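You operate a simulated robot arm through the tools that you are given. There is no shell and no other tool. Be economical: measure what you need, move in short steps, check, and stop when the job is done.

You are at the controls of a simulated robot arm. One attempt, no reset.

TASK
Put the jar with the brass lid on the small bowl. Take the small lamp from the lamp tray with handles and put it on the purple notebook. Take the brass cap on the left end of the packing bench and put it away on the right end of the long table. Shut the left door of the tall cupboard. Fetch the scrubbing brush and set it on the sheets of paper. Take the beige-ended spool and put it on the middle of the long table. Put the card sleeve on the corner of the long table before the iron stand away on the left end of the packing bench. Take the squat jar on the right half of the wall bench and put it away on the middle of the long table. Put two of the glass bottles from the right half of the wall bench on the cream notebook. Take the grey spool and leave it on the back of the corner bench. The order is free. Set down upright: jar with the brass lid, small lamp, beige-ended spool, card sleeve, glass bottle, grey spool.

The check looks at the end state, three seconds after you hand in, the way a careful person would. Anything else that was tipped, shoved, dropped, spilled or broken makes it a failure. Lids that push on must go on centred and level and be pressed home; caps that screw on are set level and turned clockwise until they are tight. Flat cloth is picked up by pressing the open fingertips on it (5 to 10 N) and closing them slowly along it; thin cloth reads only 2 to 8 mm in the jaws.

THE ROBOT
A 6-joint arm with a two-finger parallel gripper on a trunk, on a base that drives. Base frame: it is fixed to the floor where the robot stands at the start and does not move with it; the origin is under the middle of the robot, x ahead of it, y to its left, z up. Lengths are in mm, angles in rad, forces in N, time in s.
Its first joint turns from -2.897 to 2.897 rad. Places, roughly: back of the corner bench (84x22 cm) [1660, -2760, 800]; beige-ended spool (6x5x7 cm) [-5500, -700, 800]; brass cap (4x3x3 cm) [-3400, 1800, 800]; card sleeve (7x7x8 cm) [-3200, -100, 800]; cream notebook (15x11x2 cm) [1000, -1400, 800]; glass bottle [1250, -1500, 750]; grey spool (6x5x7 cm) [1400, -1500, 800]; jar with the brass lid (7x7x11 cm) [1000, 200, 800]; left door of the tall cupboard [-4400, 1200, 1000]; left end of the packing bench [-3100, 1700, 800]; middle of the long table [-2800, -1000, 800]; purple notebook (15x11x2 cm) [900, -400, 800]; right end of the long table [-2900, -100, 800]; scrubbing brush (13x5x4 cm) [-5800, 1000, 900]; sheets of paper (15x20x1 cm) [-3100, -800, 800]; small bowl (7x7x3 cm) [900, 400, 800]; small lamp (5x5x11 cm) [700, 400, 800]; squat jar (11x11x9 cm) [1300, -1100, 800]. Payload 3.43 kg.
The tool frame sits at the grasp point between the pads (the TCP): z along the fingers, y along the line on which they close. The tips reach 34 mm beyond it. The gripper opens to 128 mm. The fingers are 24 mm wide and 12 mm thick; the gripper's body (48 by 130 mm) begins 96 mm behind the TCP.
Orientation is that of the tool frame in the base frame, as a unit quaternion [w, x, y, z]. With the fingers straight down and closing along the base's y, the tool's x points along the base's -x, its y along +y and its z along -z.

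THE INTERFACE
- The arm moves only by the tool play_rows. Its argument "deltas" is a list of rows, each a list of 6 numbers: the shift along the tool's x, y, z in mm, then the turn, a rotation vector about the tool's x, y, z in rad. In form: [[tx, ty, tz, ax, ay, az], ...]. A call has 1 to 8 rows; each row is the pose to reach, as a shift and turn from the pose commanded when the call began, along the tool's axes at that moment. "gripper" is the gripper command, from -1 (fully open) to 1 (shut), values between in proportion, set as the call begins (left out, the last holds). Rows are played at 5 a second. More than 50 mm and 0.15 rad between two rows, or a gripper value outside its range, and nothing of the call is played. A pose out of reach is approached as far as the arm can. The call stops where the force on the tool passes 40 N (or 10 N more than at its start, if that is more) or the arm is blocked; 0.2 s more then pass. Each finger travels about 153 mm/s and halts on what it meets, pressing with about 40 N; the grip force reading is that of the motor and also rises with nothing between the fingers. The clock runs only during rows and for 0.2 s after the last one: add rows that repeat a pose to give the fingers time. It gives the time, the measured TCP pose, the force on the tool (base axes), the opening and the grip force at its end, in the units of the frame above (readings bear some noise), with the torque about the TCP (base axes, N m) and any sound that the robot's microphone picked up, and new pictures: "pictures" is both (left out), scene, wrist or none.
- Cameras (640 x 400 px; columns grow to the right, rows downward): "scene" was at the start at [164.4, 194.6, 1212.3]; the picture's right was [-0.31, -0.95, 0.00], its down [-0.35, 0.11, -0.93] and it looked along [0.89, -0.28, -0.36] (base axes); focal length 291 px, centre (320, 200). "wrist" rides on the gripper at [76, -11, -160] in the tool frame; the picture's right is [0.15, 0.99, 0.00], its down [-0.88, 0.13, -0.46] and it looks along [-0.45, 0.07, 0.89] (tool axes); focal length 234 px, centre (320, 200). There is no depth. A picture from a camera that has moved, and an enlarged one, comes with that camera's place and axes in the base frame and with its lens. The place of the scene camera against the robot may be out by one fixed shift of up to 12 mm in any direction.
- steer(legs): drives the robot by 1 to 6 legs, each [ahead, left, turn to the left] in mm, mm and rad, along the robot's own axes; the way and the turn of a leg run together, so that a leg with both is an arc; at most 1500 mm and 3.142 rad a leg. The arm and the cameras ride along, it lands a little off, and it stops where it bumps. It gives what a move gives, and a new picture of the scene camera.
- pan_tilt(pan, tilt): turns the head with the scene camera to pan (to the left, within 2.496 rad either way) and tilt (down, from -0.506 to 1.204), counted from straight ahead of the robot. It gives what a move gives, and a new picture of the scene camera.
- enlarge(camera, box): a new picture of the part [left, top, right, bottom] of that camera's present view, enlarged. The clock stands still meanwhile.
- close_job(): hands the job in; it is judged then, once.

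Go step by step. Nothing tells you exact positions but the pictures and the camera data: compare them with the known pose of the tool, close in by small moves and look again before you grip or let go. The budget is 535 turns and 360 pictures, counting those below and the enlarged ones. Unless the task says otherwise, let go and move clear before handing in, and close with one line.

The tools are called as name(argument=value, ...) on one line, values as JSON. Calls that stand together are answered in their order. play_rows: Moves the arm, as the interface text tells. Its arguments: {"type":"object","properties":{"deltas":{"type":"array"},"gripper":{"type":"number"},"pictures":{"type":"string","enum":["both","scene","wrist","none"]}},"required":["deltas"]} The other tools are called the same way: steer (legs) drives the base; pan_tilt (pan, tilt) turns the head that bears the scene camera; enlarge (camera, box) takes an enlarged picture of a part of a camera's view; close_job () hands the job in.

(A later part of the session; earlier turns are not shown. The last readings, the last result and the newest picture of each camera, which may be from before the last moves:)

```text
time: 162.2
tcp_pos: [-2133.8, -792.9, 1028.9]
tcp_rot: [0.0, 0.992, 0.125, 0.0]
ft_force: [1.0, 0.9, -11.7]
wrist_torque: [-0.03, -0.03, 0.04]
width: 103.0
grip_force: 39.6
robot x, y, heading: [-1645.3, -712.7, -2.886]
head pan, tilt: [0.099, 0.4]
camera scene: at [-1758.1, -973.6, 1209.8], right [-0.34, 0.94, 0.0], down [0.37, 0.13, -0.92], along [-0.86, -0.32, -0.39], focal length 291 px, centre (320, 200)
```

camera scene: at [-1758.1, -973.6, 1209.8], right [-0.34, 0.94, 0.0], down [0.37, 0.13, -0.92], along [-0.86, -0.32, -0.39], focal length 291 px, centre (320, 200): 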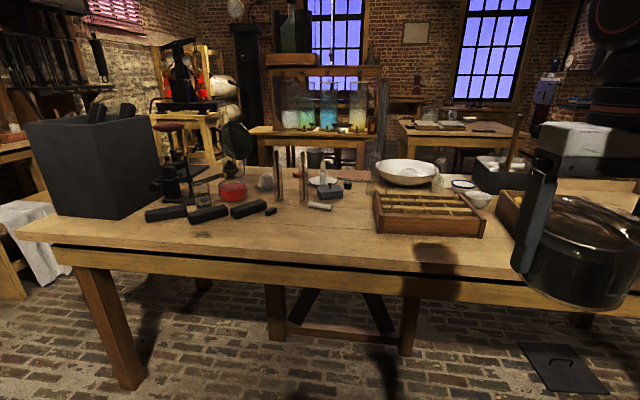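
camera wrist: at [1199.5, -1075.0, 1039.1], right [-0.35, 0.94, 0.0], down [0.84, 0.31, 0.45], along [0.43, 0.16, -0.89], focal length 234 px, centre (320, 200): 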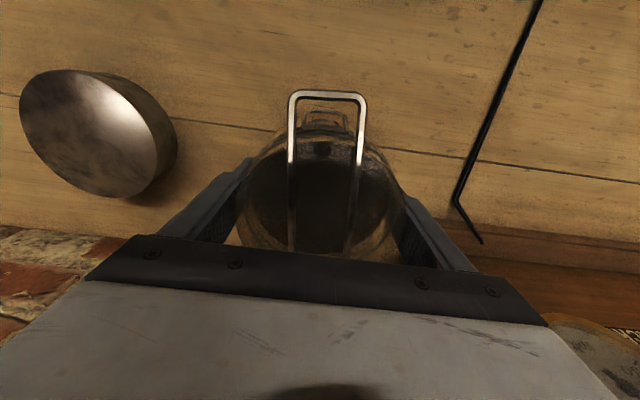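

The table's middle holds a slotted tray, dishes and a second box. I'll drive closer and use the wrist view to find a free spot in front of or beside the tray.

steer(legs=[[330, 0, 0]])

pan_tilt(pan=0.0, tilt=0.55)

play_rows(deltas=[[0, 0, 0, 0, 0, 0]], pictures="wrist")

```text
time: 164.4
tcp_pos: [-2456.4, -876.5, 1029.7]
tcp_rot: [-0.001, 0.992, 0.125, 0.001]
ft_force: [0.0, -1.0, -10.9]
wrist_torque: [0.01, -0.01, -0.01]
width: 103.2
grip_force: 39.8
robot x, y, heading: [-1965.8, -795.8, -2.892]
head pan, tilt: [0.099, 0.4]
camera scene: at [-2081.0, -1056.7, 1209.8], right [-0.34, 0.94, 0.0], down [0.37, 0.13, -0.92], along [-0.86, -0.32, -0.39], focal length 291 px, centre (320, 200)
```

scene: 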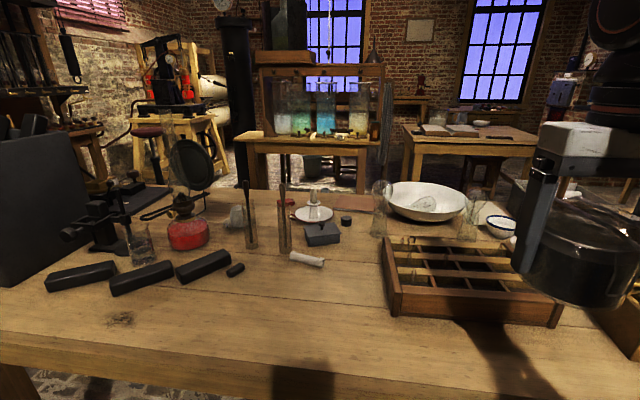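

```text
time: 165.1
tcp_pos: [-2456.5, -876.4, 1030.1]
tcp_rot: [-0.001, 0.992, 0.125, 0.001]
ft_force: [0.4, -0.6, -11.3]
wrist_torque: [0.04, -0.04, -0.02]
width: 102.9
grip_force: 39.9
robot x, y, heading: [-1967.9, -797.6, -2.889]
head pan, tilt: [0.0, 0.55]
camera scene: at [-2081.0, -1047.2, 1196.1], right [-0.25, 0.97, 0.0], down [0.51, 0.13, -0.85], along [-0.83, -0.21, -0.52], focal length 291 px, centre (320, 200)
```

scene: 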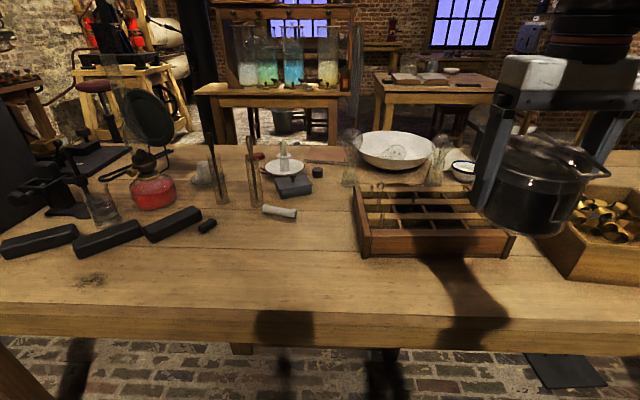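

```text
time: 165.5
tcp_pos: [-2457.3, -875.6, 1031.3]
tcp_rot: [-0.001, 0.992, 0.126, 0.001]
ft_force: [0.1, 0.0, -10.7]
wrist_torque: [-0.01, 0.0, 0.01]
width: 103.5
grip_force: 39.9
robot x, y, heading: [-1967.2, -795.0, -2.892]
head pan, tilt: [0.0, 0.55]
camera wrist: at [-2387.0, -846.3, 1190.2], right [0.39, -0.92, 0.0], down [-0.82, -0.35, 0.45], along [-0.42, -0.17, -0.89], focal length 234 px, centre (320, 200)
```

wrist: 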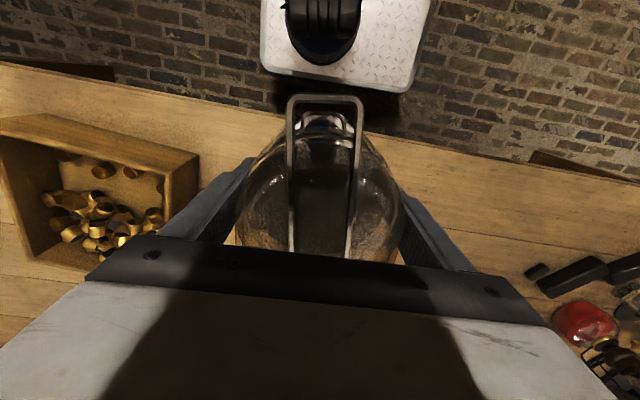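

A clear spot lies left of the slotted tray around [-2545,-1190]. I'll carry the jar over there at height and look.

play_rows(deltas=[[-23.3, 40.3, 0, 0, 0, 0], [-46.6, 80.6, 0, 0, 0, 0], [-70, 121, 0, 0, 0, 0], [-93, 161, 0, 0, 0, 0], [-116, 201, 0, 0, 0, 0], [-140, 242, 0, 0, 0, 0], [-163, 282, 0, 0, 0, 0], [-163, 282, 0, 0, 0, 0]], pictures="both")

```text
time: 167.3
tcp_pos: [-2544.8, -1190.3, 1027.6]
tcp_rot: [-0.001, 0.992, 0.126, 0.001]
ft_force: [0.6, -0.9, -9.9]
wrist_torque: [0.0, -0.01, 0.01]
width: 103.0
grip_force: 40.4
robot x, y, heading: [-1964.3, -792.2, -2.897]
head pan, tilt: [0.0, 0.55]
camera scene: at [-2080.9, -1047.4, 1196.0], right [-0.25, 0.97, 0.0], down [0.51, 0.13, -0.85], along [-0.83, -0.21, -0.52], focal length 291 px, centre (320, 200)
camera wrist: at [-2475.5, -1160.3, 1188.9], right [0.39, -0.92, 0.0], down [-0.82, -0.35, 0.45], along [-0.42, -0.17, -0.89], focal length 234 px, centre (320, 200)
```

scene: 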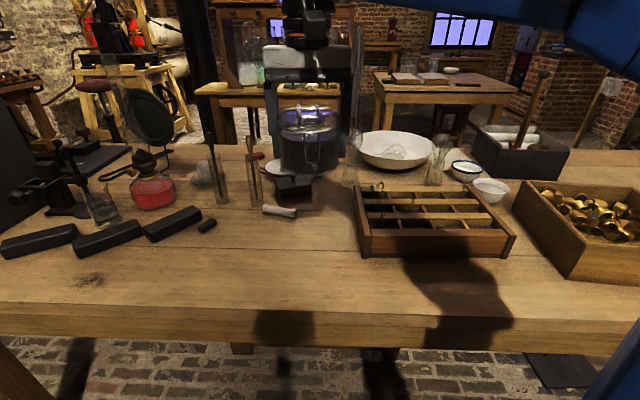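
wrist: 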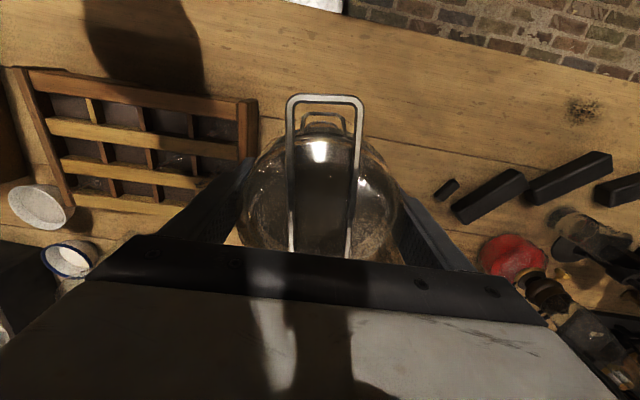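

The landing spot is clear of the tray, chalk and black blocks. I'll lower the jar.

play_rows(deltas=[[12, 0, 30, 0, 0, 0], [12, 0, 70, 0, 0, 0], [12, 0, 110, 0, 0, 0], [12, 0, 140, 0, 0, 0], [12, 0, 158, 0, 0, 0], [12, 0, 158, 0, 0, 0]], pictures="wrist")

enlarge(camera="scene", box=[200, 100, 420, 280])

```text
time: 168.7
tcp_pos: [-2532.5, -1186.6, 870.2]
tcp_rot: [-0.001, 0.992, 0.125, 0.001]
ft_force: [0.4, -0.4, -9.8]
wrist_torque: [0.02, 0.0, -0.02]
width: 103.0
grip_force: 40.4
robot x, y, heading: [-1970.2, -793.4, -2.893]
head pan, tilt: [0.0, 0.55]
camera wrist: at [-2463.1, -1156.9, 1030.5], right [0.39, -0.92, 0.0], down [-0.82, -0.35, 0.45], along [-0.42, -0.17, -0.89], focal length 234 px, centre (320, 200)
```

wrist: 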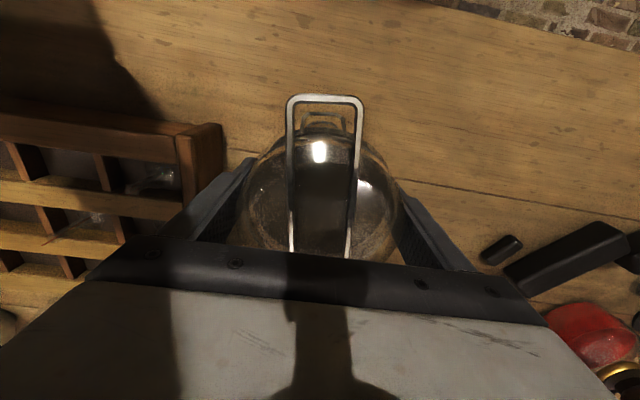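

```text
2.22 times, centred on (310, 190) of scene
camera zoom: at [-2081.0, -1047.4, 1196.0], right [-0.25, 0.97, 0.0], down [0.51, 0.13, -0.85], along [-0.83, -0.21, -0.52], focal length 648 px, centre (342, 222)
```

zoom: 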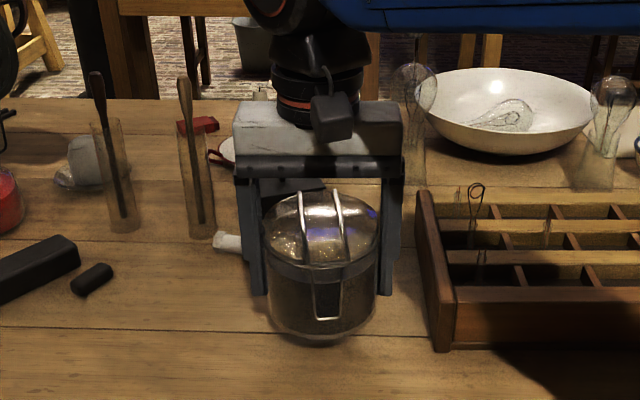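

play_rows(deltas=[[0, 0, 5, 0, 0, 0], [0, 0, 10, 0, 0, 0], [0, 0, 15, 0, 0, 0], [0, 0, 15, 0, 0, 0]], pictures="none")

play_rows(deltas=[[0, 0, 2, 0, 0, 0], [0, 0, 4, 0, 0, 0], [0, 0, 4, 0, 0, 0]], pictures="none")

```text
time: 169.7
tcp_pos: [-2532.0, -1185.5, 856.6]
tcp_rot: [-0.001, 0.992, 0.125, 0.0]
ft_force: [0.3, 0.1, -10.5]
wrist_torque: [0.02, -0.01, 0.03]
width: 102.8
grip_force: 40.1
robot x, y, heading: [-1966.7, -798.7, -2.89]
head pan, tilt: [0.0, 0.55]
```

```text
time: 170.5
tcp_pos: [-2532.4, -1186.0, 851.1]
tcp_rot: [-0.002, 0.992, 0.125, 0.0]
ft_force: [0.2, -0.4, -10.1]
wrist_torque: [0.0, -0.01, -0.02]
width: 103.2
grip_force: 40.1
robot x, y, heading: [-1965.2, -796.1, -2.893]
head pan, tilt: [0.0, 0.55]
```

play_rows(deltas=[[0, 0, 2, 0, 0, 0], [0, 0, 3, 0, 0, 0], [0, 0, 3, 0, 0, 0]], pictures="none")

play_rows(deltas=[[0, 0, 2, 0, 0, 0], [0, 0, 2, 0, 0, 0]], pictures="none")

```text
time: 171.3
tcp_pos: [-2532.1, -1185.9, 847.4]
tcp_rot: [-0.001, 0.992, 0.125, 0.001]
ft_force: [-0.1, -1.0, -10.2]
wrist_torque: [0.0, 0.01, 0.02]
width: 103.2
grip_force: 39.7
robot x, y, heading: [-1967.4, -795.4, -2.888]
head pan, tilt: [0.0, 0.55]
```

```text
time: 171.9
tcp_pos: [-2532.7, -1185.8, 845.8]
tcp_rot: [-0.002, 0.992, 0.126, 0.0]
ft_force: [-0.1, 0.0, -10.8]
wrist_torque: [-0.02, 0.0, 0.01]
width: 103.2
grip_force: 40.3
robot x, y, heading: [-1969.1, -794.0, -2.886]
head pan, tilt: [0.0, 0.55]
```

play_rows(deltas=[[0, 0, 2, 0, 0, 0], [0, 0, 2, 0, 0, 0]], pictures="none")

play_rows(deltas=[[0, 0, 2, 0, 0, 0], [0, 0, 2, 0, 0, 0]], pictures="none")

enlarge(camera="scene", box=[240, 130, 380, 260])

```text
time: 172.5
tcp_pos: [-2532.8, -1186.0, 845.9]
tcp_rot: [-0.001, 0.992, 0.126, 0.001]
ft_force: [0.3, 0.2, -10.5]
wrist_torque: [-0.03, 0.02, 0.02]
width: 103.3
grip_force: 40.1
robot x, y, heading: [-1964.9, -799.2, -2.89]
head pan, tilt: [0.0, 0.55]
```

```text
time: 173.1
tcp_pos: [-2533.1, -1186.7, 842.2]
tcp_rot: [-0.001, 0.992, 0.125, 0.001]
ft_force: [-0.3, -0.2, -11.1]
wrist_torque: [0.01, 0.01, -0.02]
width: 103.0
grip_force: 39.5
robot x, y, heading: [-1965.8, -794.5, -2.892]
head pan, tilt: [0.0, 0.55]
```

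```text
3.08 times, centred on (310, 195) of scene
camera zoom: at [-2081.0, -1047.4, 1196.0], right [-0.25, 0.97, 0.0], down [0.51, 0.13, -0.85], along [-0.83, -0.21, -0.52], focal length 897 px, centre (351, 215)
```

zoom: 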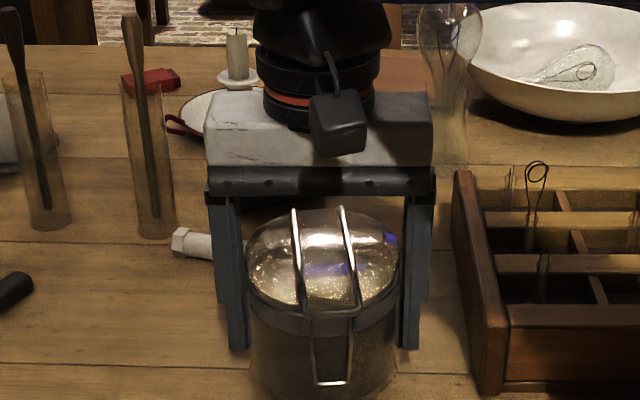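

play_rows(deltas=[[0, 0, 2, 0, 0, 0], [0, 0, 4, 0, 0, 0], [0, 0, 4, 0, 0, 0]], pictures="none")

play_rows(deltas=[[0, 0, 2, 0, 0, 0], [0, 0, 4, 0, 0, 0], [0, 0, 4, 0, 0, 0]], pictures="none")

```text
time: 173.9
tcp_pos: [-2532.8, -1185.9, 838.2]
tcp_rot: [-0.001, 0.992, 0.124, 0.001]
ft_force: [0.2, 0.2, -10.5]
wrist_torque: [0.03, -0.01, -0.01]
width: 103.3
grip_force: 39.7
robot x, y, heading: [-1963.1, -793.5, -2.893]
head pan, tilt: [0.0, 0.55]
```

```text
time: 174.7
tcp_pos: [-2532.6, -1186.3, 833.9]
tcp_rot: [-0.001, 0.992, 0.125, 0.0]
ft_force: [0.3, -0.7, -10.0]
wrist_torque: [0.06, 0.03, -0.02]
width: 103.0
grip_force: 39.5
robot x, y, heading: [-1967.3, -792.8, -2.89]
head pan, tilt: [0.0, 0.55]
```

play_rows(deltas=[[0, 0, 2, 0, 0, 0], [0, 0, 4, 0, 0, 0], [0, 0, 4, 0, 0, 0]], pictures="none")

play_rows(deltas=[[0, 0, 2, 0, 0, 0], [0, 0, 4, 0, 0, 0], [0, 0, 4, 0, 0, 0]], pictures="none")

enlarge(camera="scene", box=[240, 130, 380, 260])

```text
time: 175.5
tcp_pos: [-2533.0, -1187.7, 831.0]
tcp_rot: [-0.001, 0.992, 0.126, 0.001]
ft_force: [0.5, 0.3, -10.8]
wrist_torque: [-0.01, 0.0, 0.03]
width: 103.1
grip_force: 39.6
robot x, y, heading: [-1967.5, -791.8, -2.89]
head pan, tilt: [0.0, 0.55]
```

```text
time: 176.3
tcp_pos: [-2533.3, -1185.2, 828.1]
tcp_rot: [0.0, 0.992, 0.124, 0.0]
ft_force: [-2.6, -0.8, 28.4]
wrist_torque: [-0.31, 0.19, -0.63]
width: 102.6
grip_force: 40.4
robot x, y, heading: [-1967.8, -793.3, -2.891]
head pan, tilt: [0.0, 0.55]
```

```text
3.08 times, centred on (310, 195) of scene
camera zoom: at [-2080.4, -1046.9, 1196.2], right [-0.25, 0.97, 0.0], down [0.51, 0.13, -0.85], along [-0.83, -0.21, -0.52], focal length 897 px, centre (351, 215)
```

zoom: 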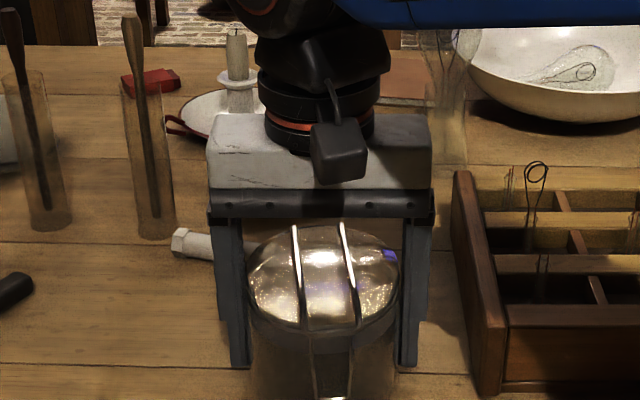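

The jar is down (this table's surface is at about z 780). Ease off, open and lift away.

play_rows(deltas=[[0, 0, -2.5, 0, 0, 0], [0, 0, -2.5, 0, 0, 0]], pictures="none")

play_rows(deltas=[[0, 0, 0, 0, 0, 0], [0, 0, 0, 0, 0, 0], [0, 0, 0, 0, 0, 0], [0, 0, -30, 0, 0, 0], [0, 0, -70, 0, 0, 0], [0, 0, -115, 0, 0, 0], [0, 0, -160, 0, 0, 0], [0, 0, -200, 0, 0, 0]], pictures="scene", gripper=-1)

```text
time: 176.9
tcp_pos: [-2532.0, -1185.4, 828.6]
tcp_rot: [-0.002, 0.992, 0.125, 0.001]
ft_force: [-3.1, -1.9, -1.1]
wrist_torque: [-0.49, 0.36, -0.04]
width: 102.9
grip_force: 40.1
robot x, y, heading: [-1966.1, -791.2, -2.888]
head pan, tilt: [0.0, 0.55]
```

```text
time: 178.7
tcp_pos: [-2533.1, -1187.1, 1029.2]
tcp_rot: [-0.002, 0.992, 0.125, 0.002]
ft_force: [-0.5, -0.2, 0.3]
wrist_torque: [0.03, -0.01, -0.01]
width: 128.0
grip_force: 0.1
robot x, y, heading: [-1965.5, -794.6, -2.888]
head pan, tilt: [0.0, 0.55]
camera scene: at [-2080.8, -1047.2, 1196.0], right [-0.25, 0.97, 0.0], down [0.51, 0.13, -0.85], along [-0.83, -0.21, -0.52], focal length 291 px, centre (320, 200)
```

scene: 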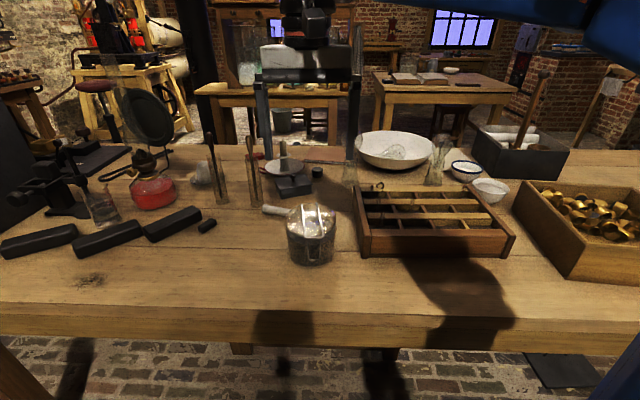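

The squat jar stands on the middle of the long table. Next the card sleeve near the right far corner; I'll retract and drive round to the table's right end.

play_rows(deltas=[[30, -38, 0, 0, 0, 0], [60, -76, 0, 0, 0, 0], [90, -114, 0, 0, 0, 0], [120, -152, 0, 0, 0, 0], [150, -190, 0, 0, 0, 0], [180, -228, 0, 0, 0, 0], [210, -250, 0, 0, 0, 0]], pictures="none")

steer(legs=[[-250, 0, 0], [0, -1400, 0]])

pan_tilt(pan=0.25, tilt=0.35)

```text
time: 180.3
tcp_pos: [-2391.3, -892.4, 1030.0]
tcp_rot: [-0.001, 0.992, 0.125, 0.002]
ft_force: [0.0, 0.7, -0.3]
wrist_torque: [0.03, -0.04, 0.0]
width: 127.9
grip_force: 0.0
robot x, y, heading: [-1965.9, -795.2, -2.89]
head pan, tilt: [0.0, 0.55]
```

```text
time: 188.7
tcp_pos: [-2499.9, 518.4, 1030.6]
tcp_rot: [0.0, 0.992, 0.128, 0.0]
ft_force: [1.0, 0.3, -0.2]
wrist_torque: [-0.02, 0.03, -0.04]
width: 128.0
grip_force: 0.0
robot x, y, heading: [-2079.1, 620.3, -2.886]
head pan, tilt: [0.0, 0.55]
camera scene: at [-2187.8, 366.8, 1196.1], right [-0.26, 0.97, 0.0], down [0.51, 0.13, -0.85], along [-0.82, -0.22, -0.52], focal length 291 px, centre (320, 200)
```

scene: 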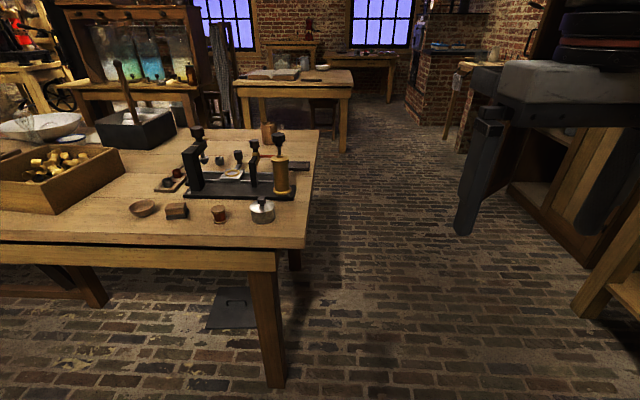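

```text
time: 189.4
tcp_pos: [-2499.4, 519.9, 1031.1]
tcp_rot: [-0.001, 0.992, 0.128, 0.001]
ft_force: [-0.3, 0.0, -0.9]
wrist_torque: [-0.02, 0.01, 0.01]
width: 128.0
grip_force: 0.0
robot x, y, heading: [-2075.9, 615.6, -2.885]
head pan, tilt: [0.25, 0.351]
camera scene: at [-2182.4, 344.5, 1214.3], right [-0.49, 0.87, 0.0], down [0.3, 0.17, -0.94], along [-0.82, -0.46, -0.34], focal length 291 px, centre (320, 200)
```

scene: 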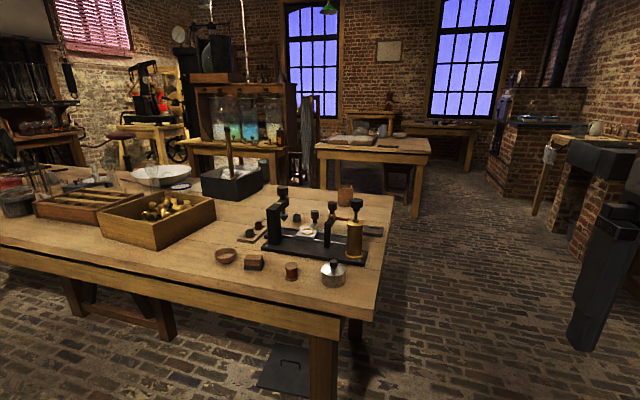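

enlarge(camera="scene", box=[200, 160, 400, 300])

```text
2.86 times, centred on (300, 230) of scene
camera zoom: at [-2182.4, 344.5, 1214.3], right [-0.49, 0.87, 0.0], down [0.3, 0.17, -0.94], along [-0.82, -0.46, -0.34], focal length 833 px, centre (377, 114)
```

zoom: 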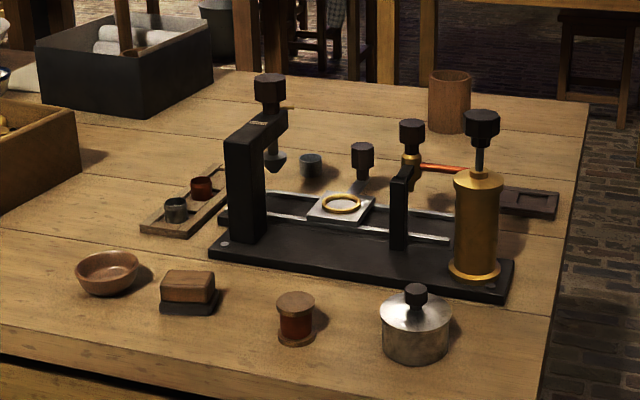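

The card sleeve is the brown tube at about [-3222,-118]. I'll drive round the right end and face the table from there.

steer(legs=[[0, -230, 0], [1150, 0, 0], [0, 0, 1.5]])

pan_tilt(pan=0.0, tilt=0.55)

```text
time: 200.3
tcp_pos: [-3187.6, 121.7, 1030.7]
tcp_rot: [-0.001, 0.642, 0.767, 0.0]
ft_force: [-0.4, 0.1, -0.1]
wrist_torque: [0.0, 0.03, -0.01]
width: 127.8
grip_force: 0.0
robot x, y, heading: [-3249.9, 553.7, -1.392]
head pan, tilt: [0.25, 0.351]
camera scene: at [-2987.3, 429.5, 1214.3], right [-0.91, -0.41, 0.0], down [-0.14, 0.31, -0.94], along [0.39, -0.86, -0.34], focal length 291 px, centre (320, 200)
```

scene: 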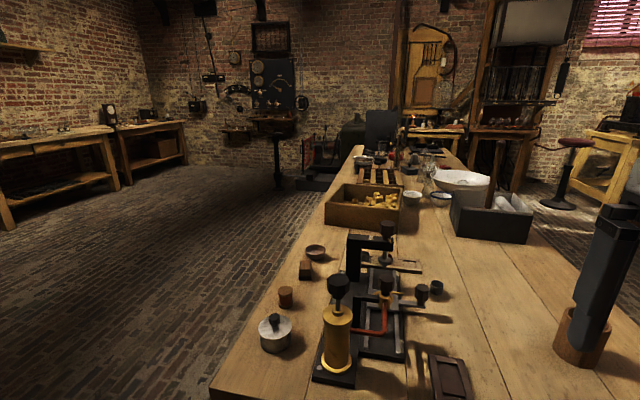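

```text
time: 201.1
tcp_pos: [-3186.7, 121.4, 1030.8]
tcp_rot: [-0.002, 0.642, 0.766, 0.0]
ft_force: [-0.6, 1.0, -0.3]
wrist_torque: [-0.01, -0.04, 0.0]
width: 128.2
grip_force: 0.1
robot x, y, heading: [-3251.1, 550.8, -1.401]
head pan, tilt: [0.0, 0.55]
camera scene: at [-3009.9, 425.9, 1196.1], right [-0.98, -0.18, 0.0], down [-0.09, 0.51, -0.85], along [0.15, -0.84, -0.52], focal length 291 px, centre (320, 200)
```

scene: 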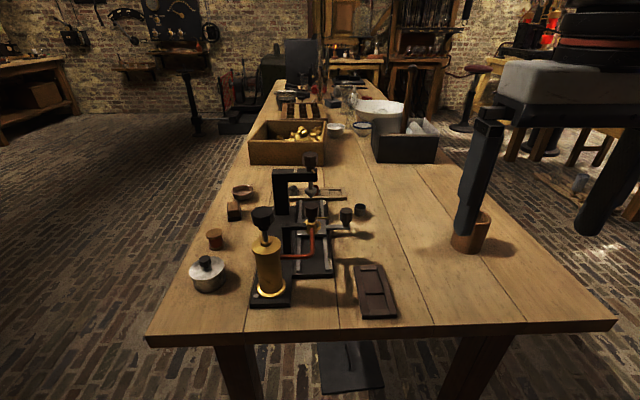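

play_rows(deltas=[[-40, -17, 0, 0, 0, 0], [-80, -34, 0, 0, 0, 0], [-120, -51, 0, 0, 0, 0], [-160, -68, 0, 0, 0, 0], [-200, -84, 0, 0, 0, 0], [-200, -84, 0, 0, 0, 0]], pictures="wrist")

```text
time: 202.5
tcp_pos: [-3234.8, -90.1, 1032.1]
tcp_rot: [-0.002, 0.643, 0.766, 0.0]
ft_force: [0.0, -0.1, 0.0]
wrist_torque: [0.0, -0.01, 0.02]
width: 128.1
grip_force: 0.0
robot x, y, heading: [-3252.3, 549.9, -1.397]
head pan, tilt: [0.0, 0.55]
camera wrist: at [-3259.1, -17.8, 1190.7], right [0.95, 0.32, 0.0], down [0.28, -0.85, 0.45], along [0.14, -0.43, -0.89], focal length 234 px, centre (320, 200)
```

wrist: 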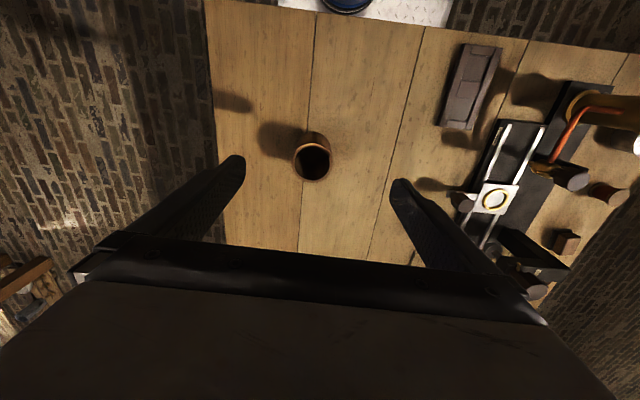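

play_rows(deltas=[[-28, -9, 20, 0, 0, 0], [-28, -9, 60, 0, 0, 0], [-28, -9, 95, 0, 0, 0], [-28, -9, 95, 0, 0, 0]], pictures="wrist", gripper=-0.5)

```text
time: 203.5
tcp_pos: [-3239.6, -118.3, 934.8]
tcp_rot: [0.0, 0.643, 0.766, 0.0]
ft_force: [0.0, -0.6, -0.4]
wrist_torque: [0.0, -0.01, -0.01]
width: 96.2
grip_force: 0.0
robot x, y, heading: [-3253.7, 550.6, -1.393]
head pan, tilt: [0.0, 0.55]
camera wrist: at [-3262.8, -46.3, 1094.9], right [0.95, 0.32, 0.0], down [0.28, -0.85, 0.45], along [0.14, -0.43, -0.89], focal length 234 px, centre (320, 200)
```

wrist: 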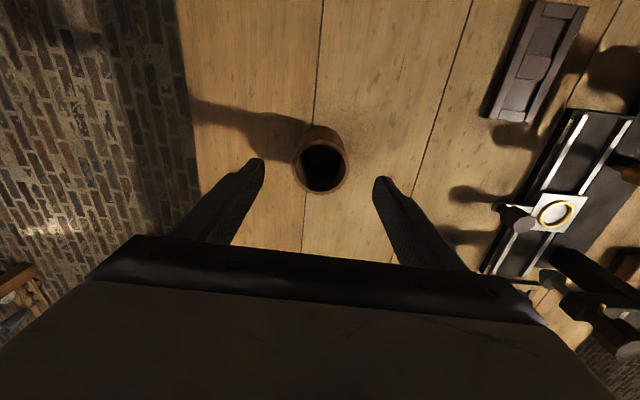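

play_rows(deltas=[[-4, 2, 30, 0, 0, 0], [-4, 2, 65, 0, 0, 0], [-4, 2, 95, 0, 0, 0], [-4, 2, 107, 0, 0, 0], [-4, 2, 107, 0, 0, 0]], pictures="none")

play_rows(deltas=[[0, 0, 0, 0, 0, 0], [0, 0, 0, 0, 0, 0], [0, 0, 0, 0, 0, 0]], pictures="none", gripper=0.25)

play_rows(deltas=[[0, 0, -5, 0, 0, 0], [0, 0, -15, 0, 0, 0], [0, 0, -30, 0, 0, 0], [0, 0, -30, 0, 0, 0]], pictures="both")

```text
time: 204.7
tcp_pos: [-3234.7, -123.5, 829.3]
tcp_rot: [-0.002, 0.643, 0.766, 0.0]
ft_force: [0.5, 0.0, -0.8]
wrist_torque: [-0.01, 0.0, -0.02]
width: 96.3
grip_force: 0.1
robot x, y, heading: [-3254.0, 546.3, -1.389]
head pan, tilt: [0.0, 0.55]
```

```text
time: 205.5
tcp_pos: [-3236.4, -125.2, 827.5]
tcp_rot: [-0.001, 0.643, 0.766, 0.0]
ft_force: [-0.5, 0.4, 0.7]
wrist_torque: [-0.03, 0.03, -0.03]
width: 64.6
grip_force: 39.9
robot x, y, heading: [-3251.0, 550.9, -1.392]
head pan, tilt: [0.0, 0.55]
```

```text
time: 206.5
tcp_pos: [-3236.0, -123.6, 858.7]
tcp_rot: [-0.001, 0.643, 0.766, 0.001]
ft_force: [-0.1, 0.6, -0.6]
wrist_torque: [-0.01, 0.0, 0.0]
width: 65.0
grip_force: 40.2
robot x, y, heading: [-3255.2, 552.6, -1.398]
head pan, tilt: [0.0, 0.55]
camera scene: at [-3010.0, 425.9, 1196.1], right [-0.98, -0.17, 0.0], down [-0.09, 0.51, -0.85], along [0.15, -0.84, -0.52], focal length 291 px, centre (320, 200)
camera wrist: at [-3261.2, -50.3, 1019.1], right [0.95, 0.32, 0.0], down [0.28, -0.85, 0.45], along [0.14, -0.43, -0.89], focal length 234 px, centre (320, 200)
```

scene: 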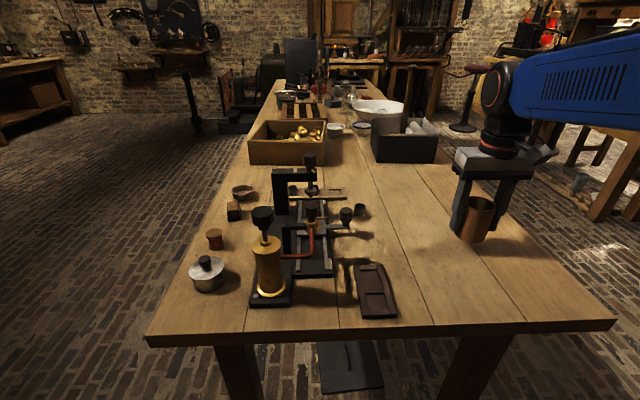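
wrist: 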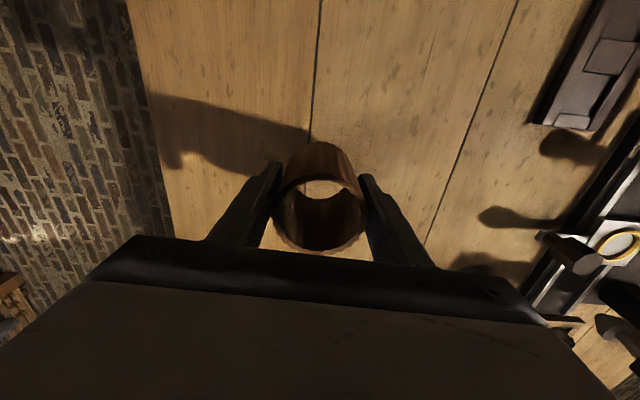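

The sleeve is held upright. I'll lift, retract and turn around toward the packing bench.

play_rows(deltas=[[0, 0, -45, 0, 0, 0], [0, 0, -90, 0, 0, 0], [0, 0, -140, 0, 0, 0], [45, 8, -150, 0, 0, 0], [90, 16, -150, 0, 0, 0], [135, 24, -150, 0, 0, 0], [180, 32, -150, 0, 0, 0], [225, 40, -150, 0, 0, 0]], pictures="none")

steer(legs=[[0, 0, 1.57], [0, 0, 1.57]])

```text
time: 208.3
tcp_pos: [-3234.6, 104.5, 1007.9]
tcp_rot: [-0.002, 0.643, 0.766, 0.0]
ft_force: [-0.2, -0.9, -0.1]
wrist_torque: [-0.02, 0.04, 0.01]
width: 65.1
grip_force: 40.4
robot x, y, heading: [-3250.9, 556.0, -1.394]
head pan, tilt: [0.0, 0.55]
```

```text
time: 216.3
tcp_pos: [-3273.7, 999.2, 1009.6]
tcp_rot: [0.0, 0.769, -0.639, 0.002]
ft_force: [0.1, 0.0, 0.6]
wrist_torque: [-0.01, -0.01, 0.04]
width: 65.9
grip_force: 39.6
robot x, y, heading: [-3252.0, 553.5, 1.758]
head pan, tilt: [0.0, 0.55]
camera scene: at [-3503.6, 681.4, 1196.1], right [0.98, 0.18, 0.0], down [0.1, -0.51, -0.85], along [-0.16, 0.84, -0.52], focal length 291 px, centre (320, 200)
```

scene: 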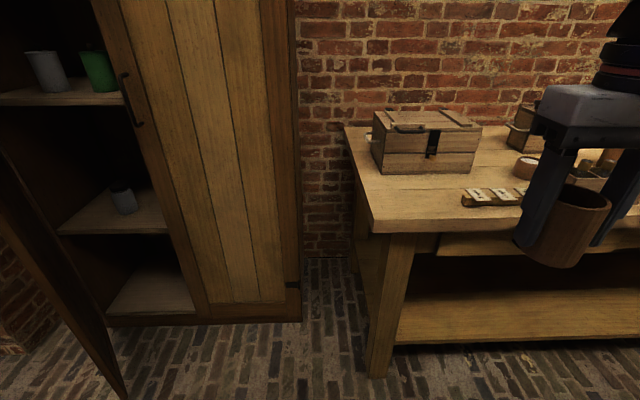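

The tall cupboard stands at the left and the packing bench at the right. I'll pan right to see its left end.

pan_tilt(pan=-0.5, tilt=0.5)

enlarge(camera="scene", box=[120, 100, 480, 300])

```text
time: 217.3
tcp_pos: [-3272.5, 998.6, 1009.1]
tcp_rot: [-0.001, 0.768, -0.64, 0.001]
ft_force: [0.5, 0.5, -0.1]
wrist_torque: [-0.01, 0.0, 0.01]
width: 65.7
grip_force: 39.6
robot x, y, heading: [-3253.9, 554.7, 1.756]
head pan, tilt: [-0.499, 0.499]
camera scene: at [-3459.1, 679.7, 1200.6], right [0.95, -0.31, 0.0], down [-0.15, -0.46, -0.88], along [0.27, 0.83, -0.48], focal length 291 px, centre (320, 200)
```

scene: 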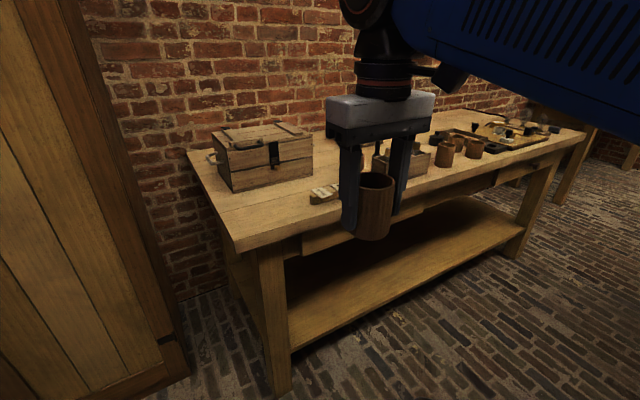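

```text
1.78 times, centred on (300, 200) of scene
camera zoom: at [-3459.1, 679.7, 1200.6], right [0.95, -0.31, 0.0], down [-0.15, -0.46, -0.88], along [0.27, 0.83, -0.48], focal length 518 px, centre (356, 200)
```

zoom: 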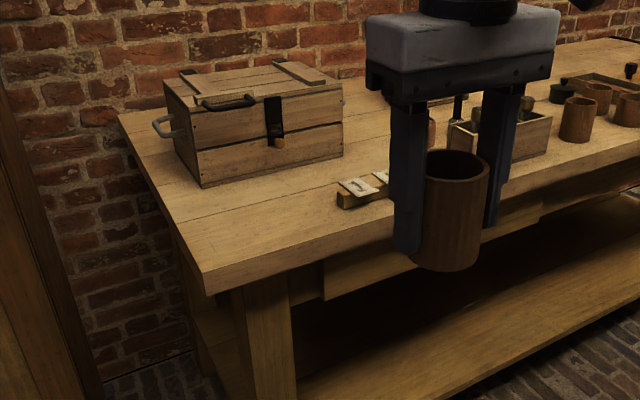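

The chest sits at the bench's left end, with free surface in front of it around [-3320,1385]. I'll drive closer and look for the spot and the brass cap.

steer(legs=[[220, 0, 0.05]])

play_rows(deltas=[[0, 0, -30, 0, 0, 0], [0, 0, -60, 0, 0, 0]], pictures="wrist")

```text
time: 219.0
tcp_pos: [-3340.1, 1210.5, 1008.9]
tcp_rot: [0.0, 0.785, -0.619, 0.001]
ft_force: [-0.5, -1.1, -0.4]
wrist_torque: [0.0, -0.02, -0.01]
width: 66.0
grip_force: 40.0
robot x, y, heading: [-3295.4, 763.3, 1.804]
head pan, tilt: [-0.499, 0.499]
camera scene: at [-3510.6, 883.7, 1200.6], right [0.97, -0.26, 0.0], down [-0.12, -0.46, -0.88], along [0.23, 0.85, -0.48], focal length 291 px, centre (320, 200)
```

scene: 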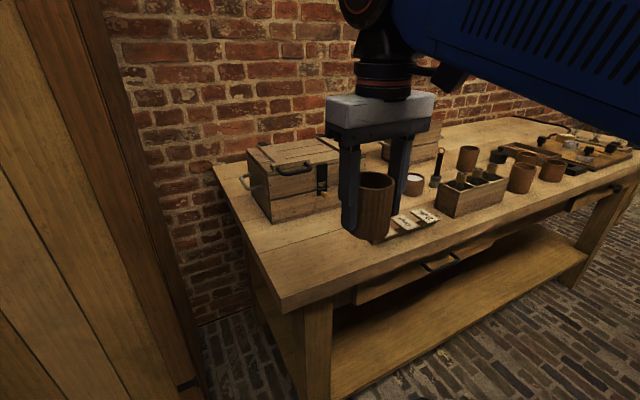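

```text
time: 219.6
tcp_pos: [-3340.9, 1210.8, 1068.7]
tcp_rot: [0.001, 0.785, -0.62, 0.002]
ft_force: [-0.1, -0.2, 0.0]
wrist_torque: [0.05, 0.01, 0.01]
width: 65.8
grip_force: 40.0
robot x, y, heading: [-3298.1, 766.0, 1.808]
head pan, tilt: [-0.499, 0.499]
camera wrist: at [-3313.4, 1141.2, 1229.8], right [-0.93, -0.37, 0.0], down [-0.33, 0.83, 0.45], along [-0.17, 0.42, -0.89], focal length 234 px, centre (320, 200)
```

wrist: 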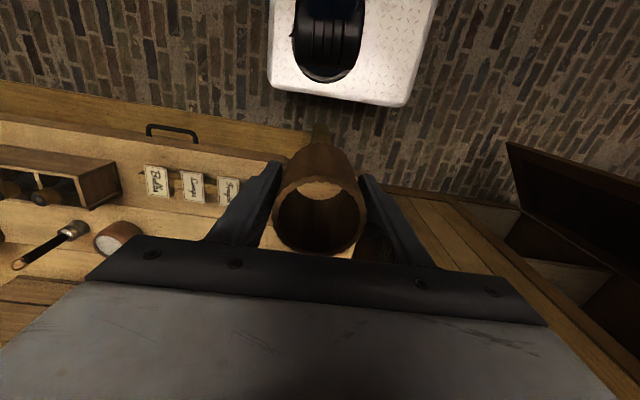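

The free spot between the name tags and the bench's left edge is near [-3380,1420]. I'll carry the sleeve there and lower partway.

play_rows(deltas=[[-44, -2, 0, 0, 0, 0], [-88, -4, 0, 0, 0, 0], [-132, -6, 0, 0, 0, 0], [-176, -9, 0, 0, 0, 0], [-212, -11, 0, 0, 0, 0], [-212, -11, 40, 0, 0, 0], [-212, -11, 80, 0, 0, 0], [-212, -11, 120, 0, 0, 0]], pictures="none")

play_rows(deltas=[[0, 0, 0, 0, 0, 0]], pictures="both")

```text
time: 221.4
tcp_pos: [-3379.0, 1420.2, 949.9]
tcp_rot: [0.0, 0.785, -0.62, 0.001]
ft_force: [-0.4, 0.1, -0.3]
wrist_torque: [0.0, 0.03, -0.03]
width: 65.9
grip_force: 40.4
robot x, y, heading: [-3295.0, 765.3, 1.811]
head pan, tilt: [-0.499, 0.499]
```

```text
time: 221.8
tcp_pos: [-3380.3, 1419.3, 950.4]
tcp_rot: [-0.001, 0.785, -0.62, 0.001]
ft_force: [0.2, 0.4, -0.1]
wrist_torque: [0.0, -0.01, 0.01]
width: 66.1
grip_force: 40.1
robot x, y, heading: [-3297.7, 765.6, 1.811]
head pan, tilt: [-0.499, 0.499]
camera scene: at [-3510.6, 883.7, 1200.6], right [0.97, -0.26, 0.0], down [-0.12, -0.46, -0.88], along [0.23, 0.85, -0.48], focal length 291 px, centre (320, 200)
camera wrist: at [-3352.0, 1349.3, 1109.9], right [-0.93, -0.37, 0.0], down [-0.33, 0.83, 0.45], along [-0.17, 0.42, -0.89], focal length 234 px, centre (320, 200)
```

scene: 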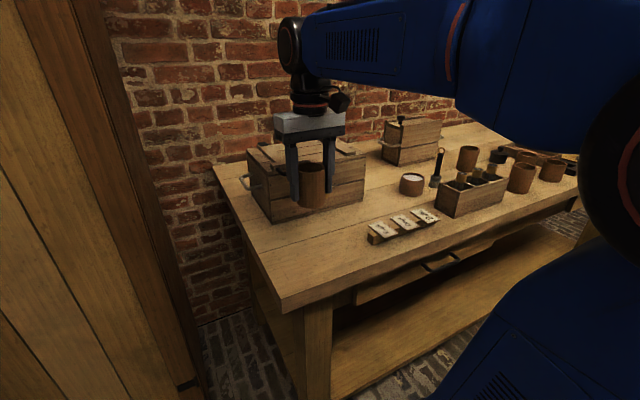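
wrist: 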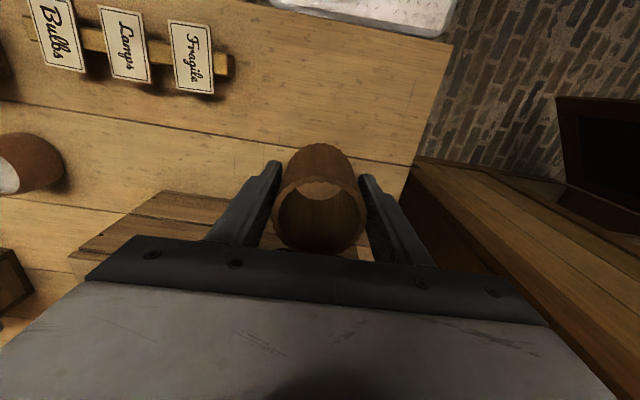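

play_rows(deltas=[[0, 0, 30, 0, 0, 0], [0, 0, 60, 0, 0, 0], [0, 0, 88, 0, 0, 0], [0, 0, 88, 0, 0, 0]], pictures="none")

enlarge(camera="scene", box=[220, 100, 460, 300])

```text
time: 222.8
tcp_pos: [-3378.2, 1420.2, 861.7]
tcp_rot: [-0.001, 0.785, -0.62, 0.0]
ft_force: [0.1, 0.6, -0.2]
wrist_torque: [-0.03, -0.02, 0.02]
width: 66.1
grip_force: 39.9
robot x, y, heading: [-3298.4, 768.0, 1.806]
head pan, tilt: [-0.499, 0.499]
```

```text
2.00 times, centred on (340, 200) of scene
camera zoom: at [-3510.6, 883.7, 1200.6], right [0.97, -0.26, 0.0], down [-0.12, -0.46, -0.88], along [0.23, 0.85, -0.48], focal length 583 px, centre (280, 200)
```

zoom: 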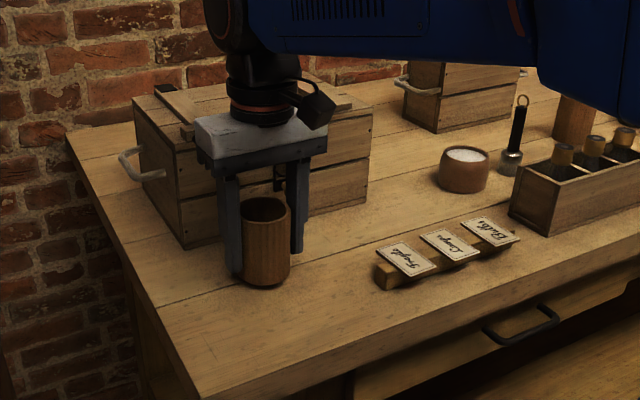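

play_rows(deltas=[[0, 0, 4, 0, 0, 0], [0, 0, 8, 0, 0, 0], [0, 0, 8, 0, 0, 0]], pictures="none")

play_rows(deltas=[[0, 0, 3, 0, 0, 0], [0, 0, 6, 0, 0, 0], [0, 0, 6, 0, 0, 0]], pictures="none")

play_rows(deltas=[[0, 0, 2, 0, 0, 0], [0, 0, 4, 0, 0, 0], [0, 0, 4, 0, 0, 0]], pictures="none")

```text
time: 223.6
tcp_pos: [-3377.8, 1419.4, 853.4]
tcp_rot: [-0.001, 0.785, -0.62, 0.001]
ft_force: [1.0, -0.1, 0.1]
wrist_torque: [0.0, 0.0, -0.01]
width: 65.9
grip_force: 40.0
robot x, y, heading: [-3295.9, 767.3, 1.804]
head pan, tilt: [-0.499, 0.499]
```

```text
time: 224.4
tcp_pos: [-3379.4, 1419.0, 848.8]
tcp_rot: [-0.002, 0.784, -0.62, 0.0]
ft_force: [0.0, 4.0, 29.5]
wrist_torque: [-0.01, 0.11, -0.08]
width: 65.9
grip_force: 40.3
robot x, y, heading: [-3300.2, 768.6, 1.808]
head pan, tilt: [-0.499, 0.499]
```

```text
time: 225.2
tcp_pos: [-3378.1, 1419.3, 843.0]
tcp_rot: [0.0, 0.785, -0.62, 0.002]
ft_force: [1.1, 4.1, 36.4]
wrist_torque: [0.12, 0.14, -0.09]
width: 65.8
grip_force: 39.8
robot x, y, heading: [-3300.9, 767.3, 1.805]
head pan, tilt: [-0.499, 0.499]
```

The sleeve is on the bench. Ease off, release, lift and check.

play_rows(deltas=[[0, 0, -3, 0, 0, 0], [0, 0, -3, 0, 0, 0]], pictures="none")

play_rows(deltas=[[0, 0, 0, 0, 0, 0], [0, 0, 0, 0, 0, 0], [0, 0, -30, 0, 0, 0], [0, 0, -75, 0, 0, 0], [0, 0, -120, 0, 0, 0], [0, 0, -165, 0, 0, 0], [0, 0, -210, 0, 0, 0], [0, 0, -230, 0, 0, 0]], pictures="both", gripper=-0.5)

```text
time: 225.8
tcp_pos: [-3378.0, 1419.0, 845.2]
tcp_rot: [0.001, 0.785, -0.62, 0.001]
ft_force: [0.3, -0.2, 0.2]
wrist_torque: [0.0, 0.02, 0.0]
width: 65.7
grip_force: 39.7
robot x, y, heading: [-3299.5, 767.5, 1.809]
head pan, tilt: [-0.499, 0.499]
```

```text
time: 227.6
tcp_pos: [-3379.4, 1420.2, 1076.6]
tcp_rot: [0.0, 0.785, -0.62, 0.001]
ft_force: [-0.4, -0.1, -0.2]
wrist_torque: [0.01, 0.0, -0.02]
width: 96.1
grip_force: 0.1
robot x, y, heading: [-3298.7, 766.0, 1.804]
head pan, tilt: [-0.499, 0.499]
camera scene: at [-3510.6, 883.7, 1200.6], right [0.97, -0.26, 0.0], down [-0.12, -0.46, -0.88], along [0.23, 0.85, -0.48], focal length 291 px, centre (320, 200)
camera wrist: at [-3352.1, 1349.6, 1236.0], right [-0.93, -0.37, 0.0], down [-0.33, 0.83, 0.45], along [-0.17, 0.42, -0.89], focal length 234 px, centre (320, 200)
```

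scene: 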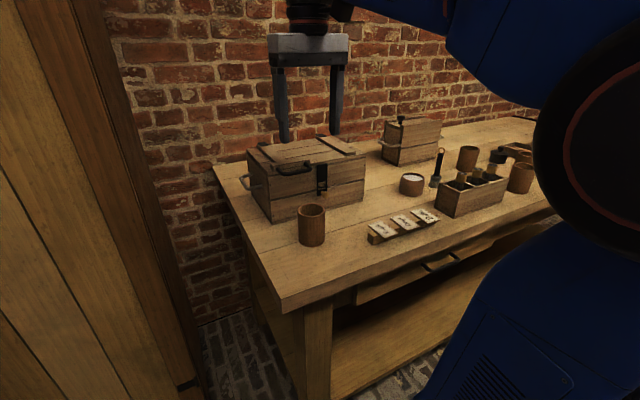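
wrist: 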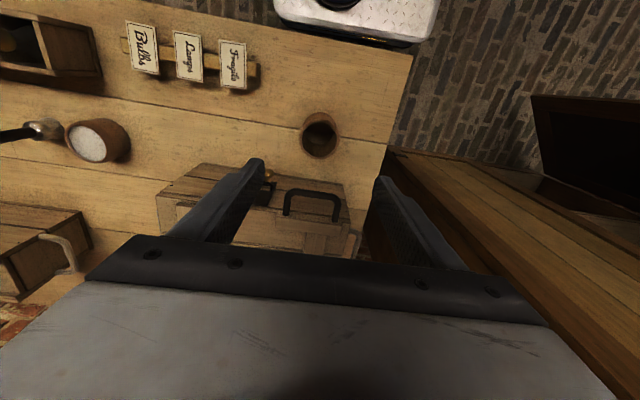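

The sleeve stands. The brass cap must be behind the chest; I'll advance the base and look over it with the wrist camera from high up.

play_rows(deltas=[[0, 0, -45, 0, 0, 0], [0, 0, -75, 0, 0, 0], [0, 0, -75, 0, 0, 0]], pictures="none", gripper=-1)

steer(legs=[[120, 0, 0]])

play_rows(deltas=[[-40, 0, 0, 0, 0, 0], [-80, 0, 0, 0, 0, 0], [-120, 0, 0, 0, 0, 0], [-120, 0, 0, 0, 0, 0]], pictures="wrist")

```text
time: 228.4
tcp_pos: [-3381.0, 1420.0, 1149.8]
tcp_rot: [-0.001, 0.785, -0.62, 0.001]
ft_force: [-0.3, 0.3, 0.0]
wrist_torque: [0.0, 0.04, -0.03]
width: 128.1
grip_force: 0.1
robot x, y, heading: [-3297.6, 768.0, 1.806]
head pan, tilt: [-0.499, 0.499]
```

```text
time: 229.6
tcp_pos: [-3407.6, 1536.6, 1149.6]
tcp_rot: [0.0, 0.784, -0.621, 0.002]
ft_force: [0.3, 0.0, 0.4]
wrist_torque: [0.05, 0.03, 0.01]
width: 128.2
grip_force: 0.0
robot x, y, heading: [-3324.1, 883.6, 1.802]
head pan, tilt: [-0.499, 0.499]
camera scene: at [-3538.5, 1000.8, 1200.6], right [0.96, -0.26, 0.0], down [-0.13, -0.46, -0.88], along [0.23, 0.85, -0.48], focal length 291 px, centre (320, 200)
```

scene: 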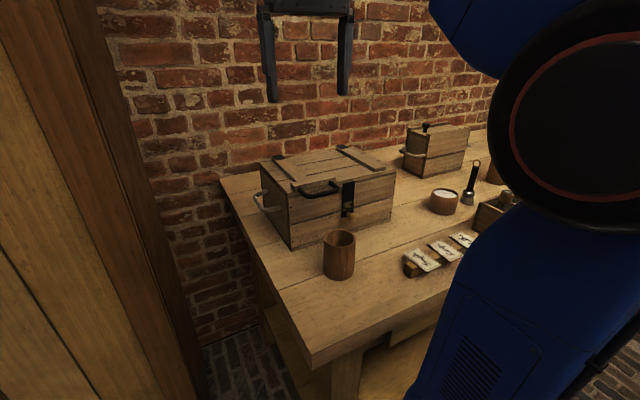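

```text
time: 230.6
tcp_pos: [-3435.2, 1653.3, 1149.1]
tcp_rot: [0.0, 0.784, -0.62, 0.001]
ft_force: [1.0, 0.2, 0.1]
wrist_torque: [0.0, -0.02, -0.03]
width: 128.0
grip_force: 0.1
robot x, y, heading: [-3329.9, 882.4, 1.804]
head pan, tilt: [-0.499, 0.499]
camera wrist: at [-3407.7, 1583.1, 1309.8], right [-0.93, -0.37, 0.0], down [-0.33, 0.83, 0.45], along [-0.17, 0.42, -0.89], focal length 234 px, centre (320, 200)
```

wrist: 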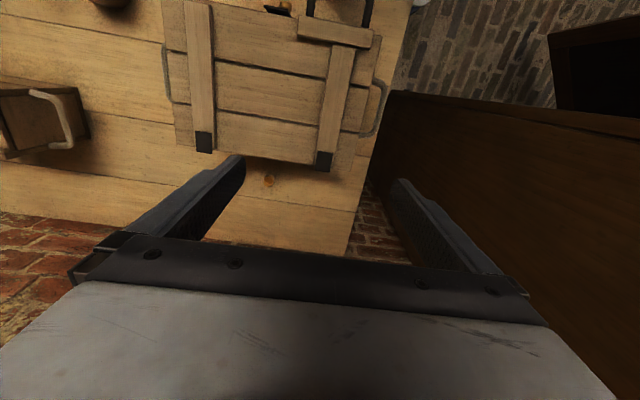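

enlarge(camera="wrist", box=[180, 120, 370, 250])

```text
3.08 times, centred on (275, 185) of wrist
camera zoom: at [-3407.7, 1583.1, 1309.8], right [-0.93, -0.37, 0.0], down [-0.33, 0.83, 0.45], along [-0.17, 0.42, -0.89], focal length 720 px, centre (458, 246)
```

zoom: 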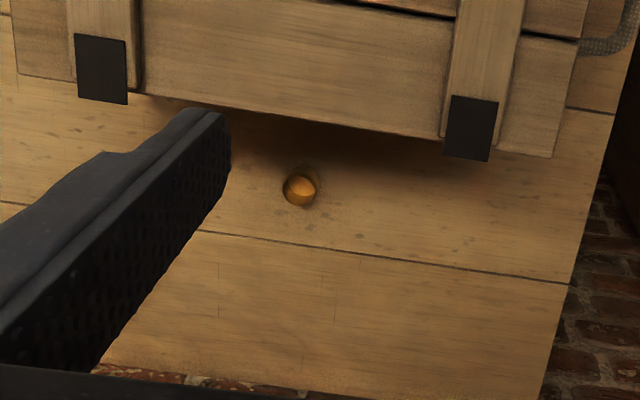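

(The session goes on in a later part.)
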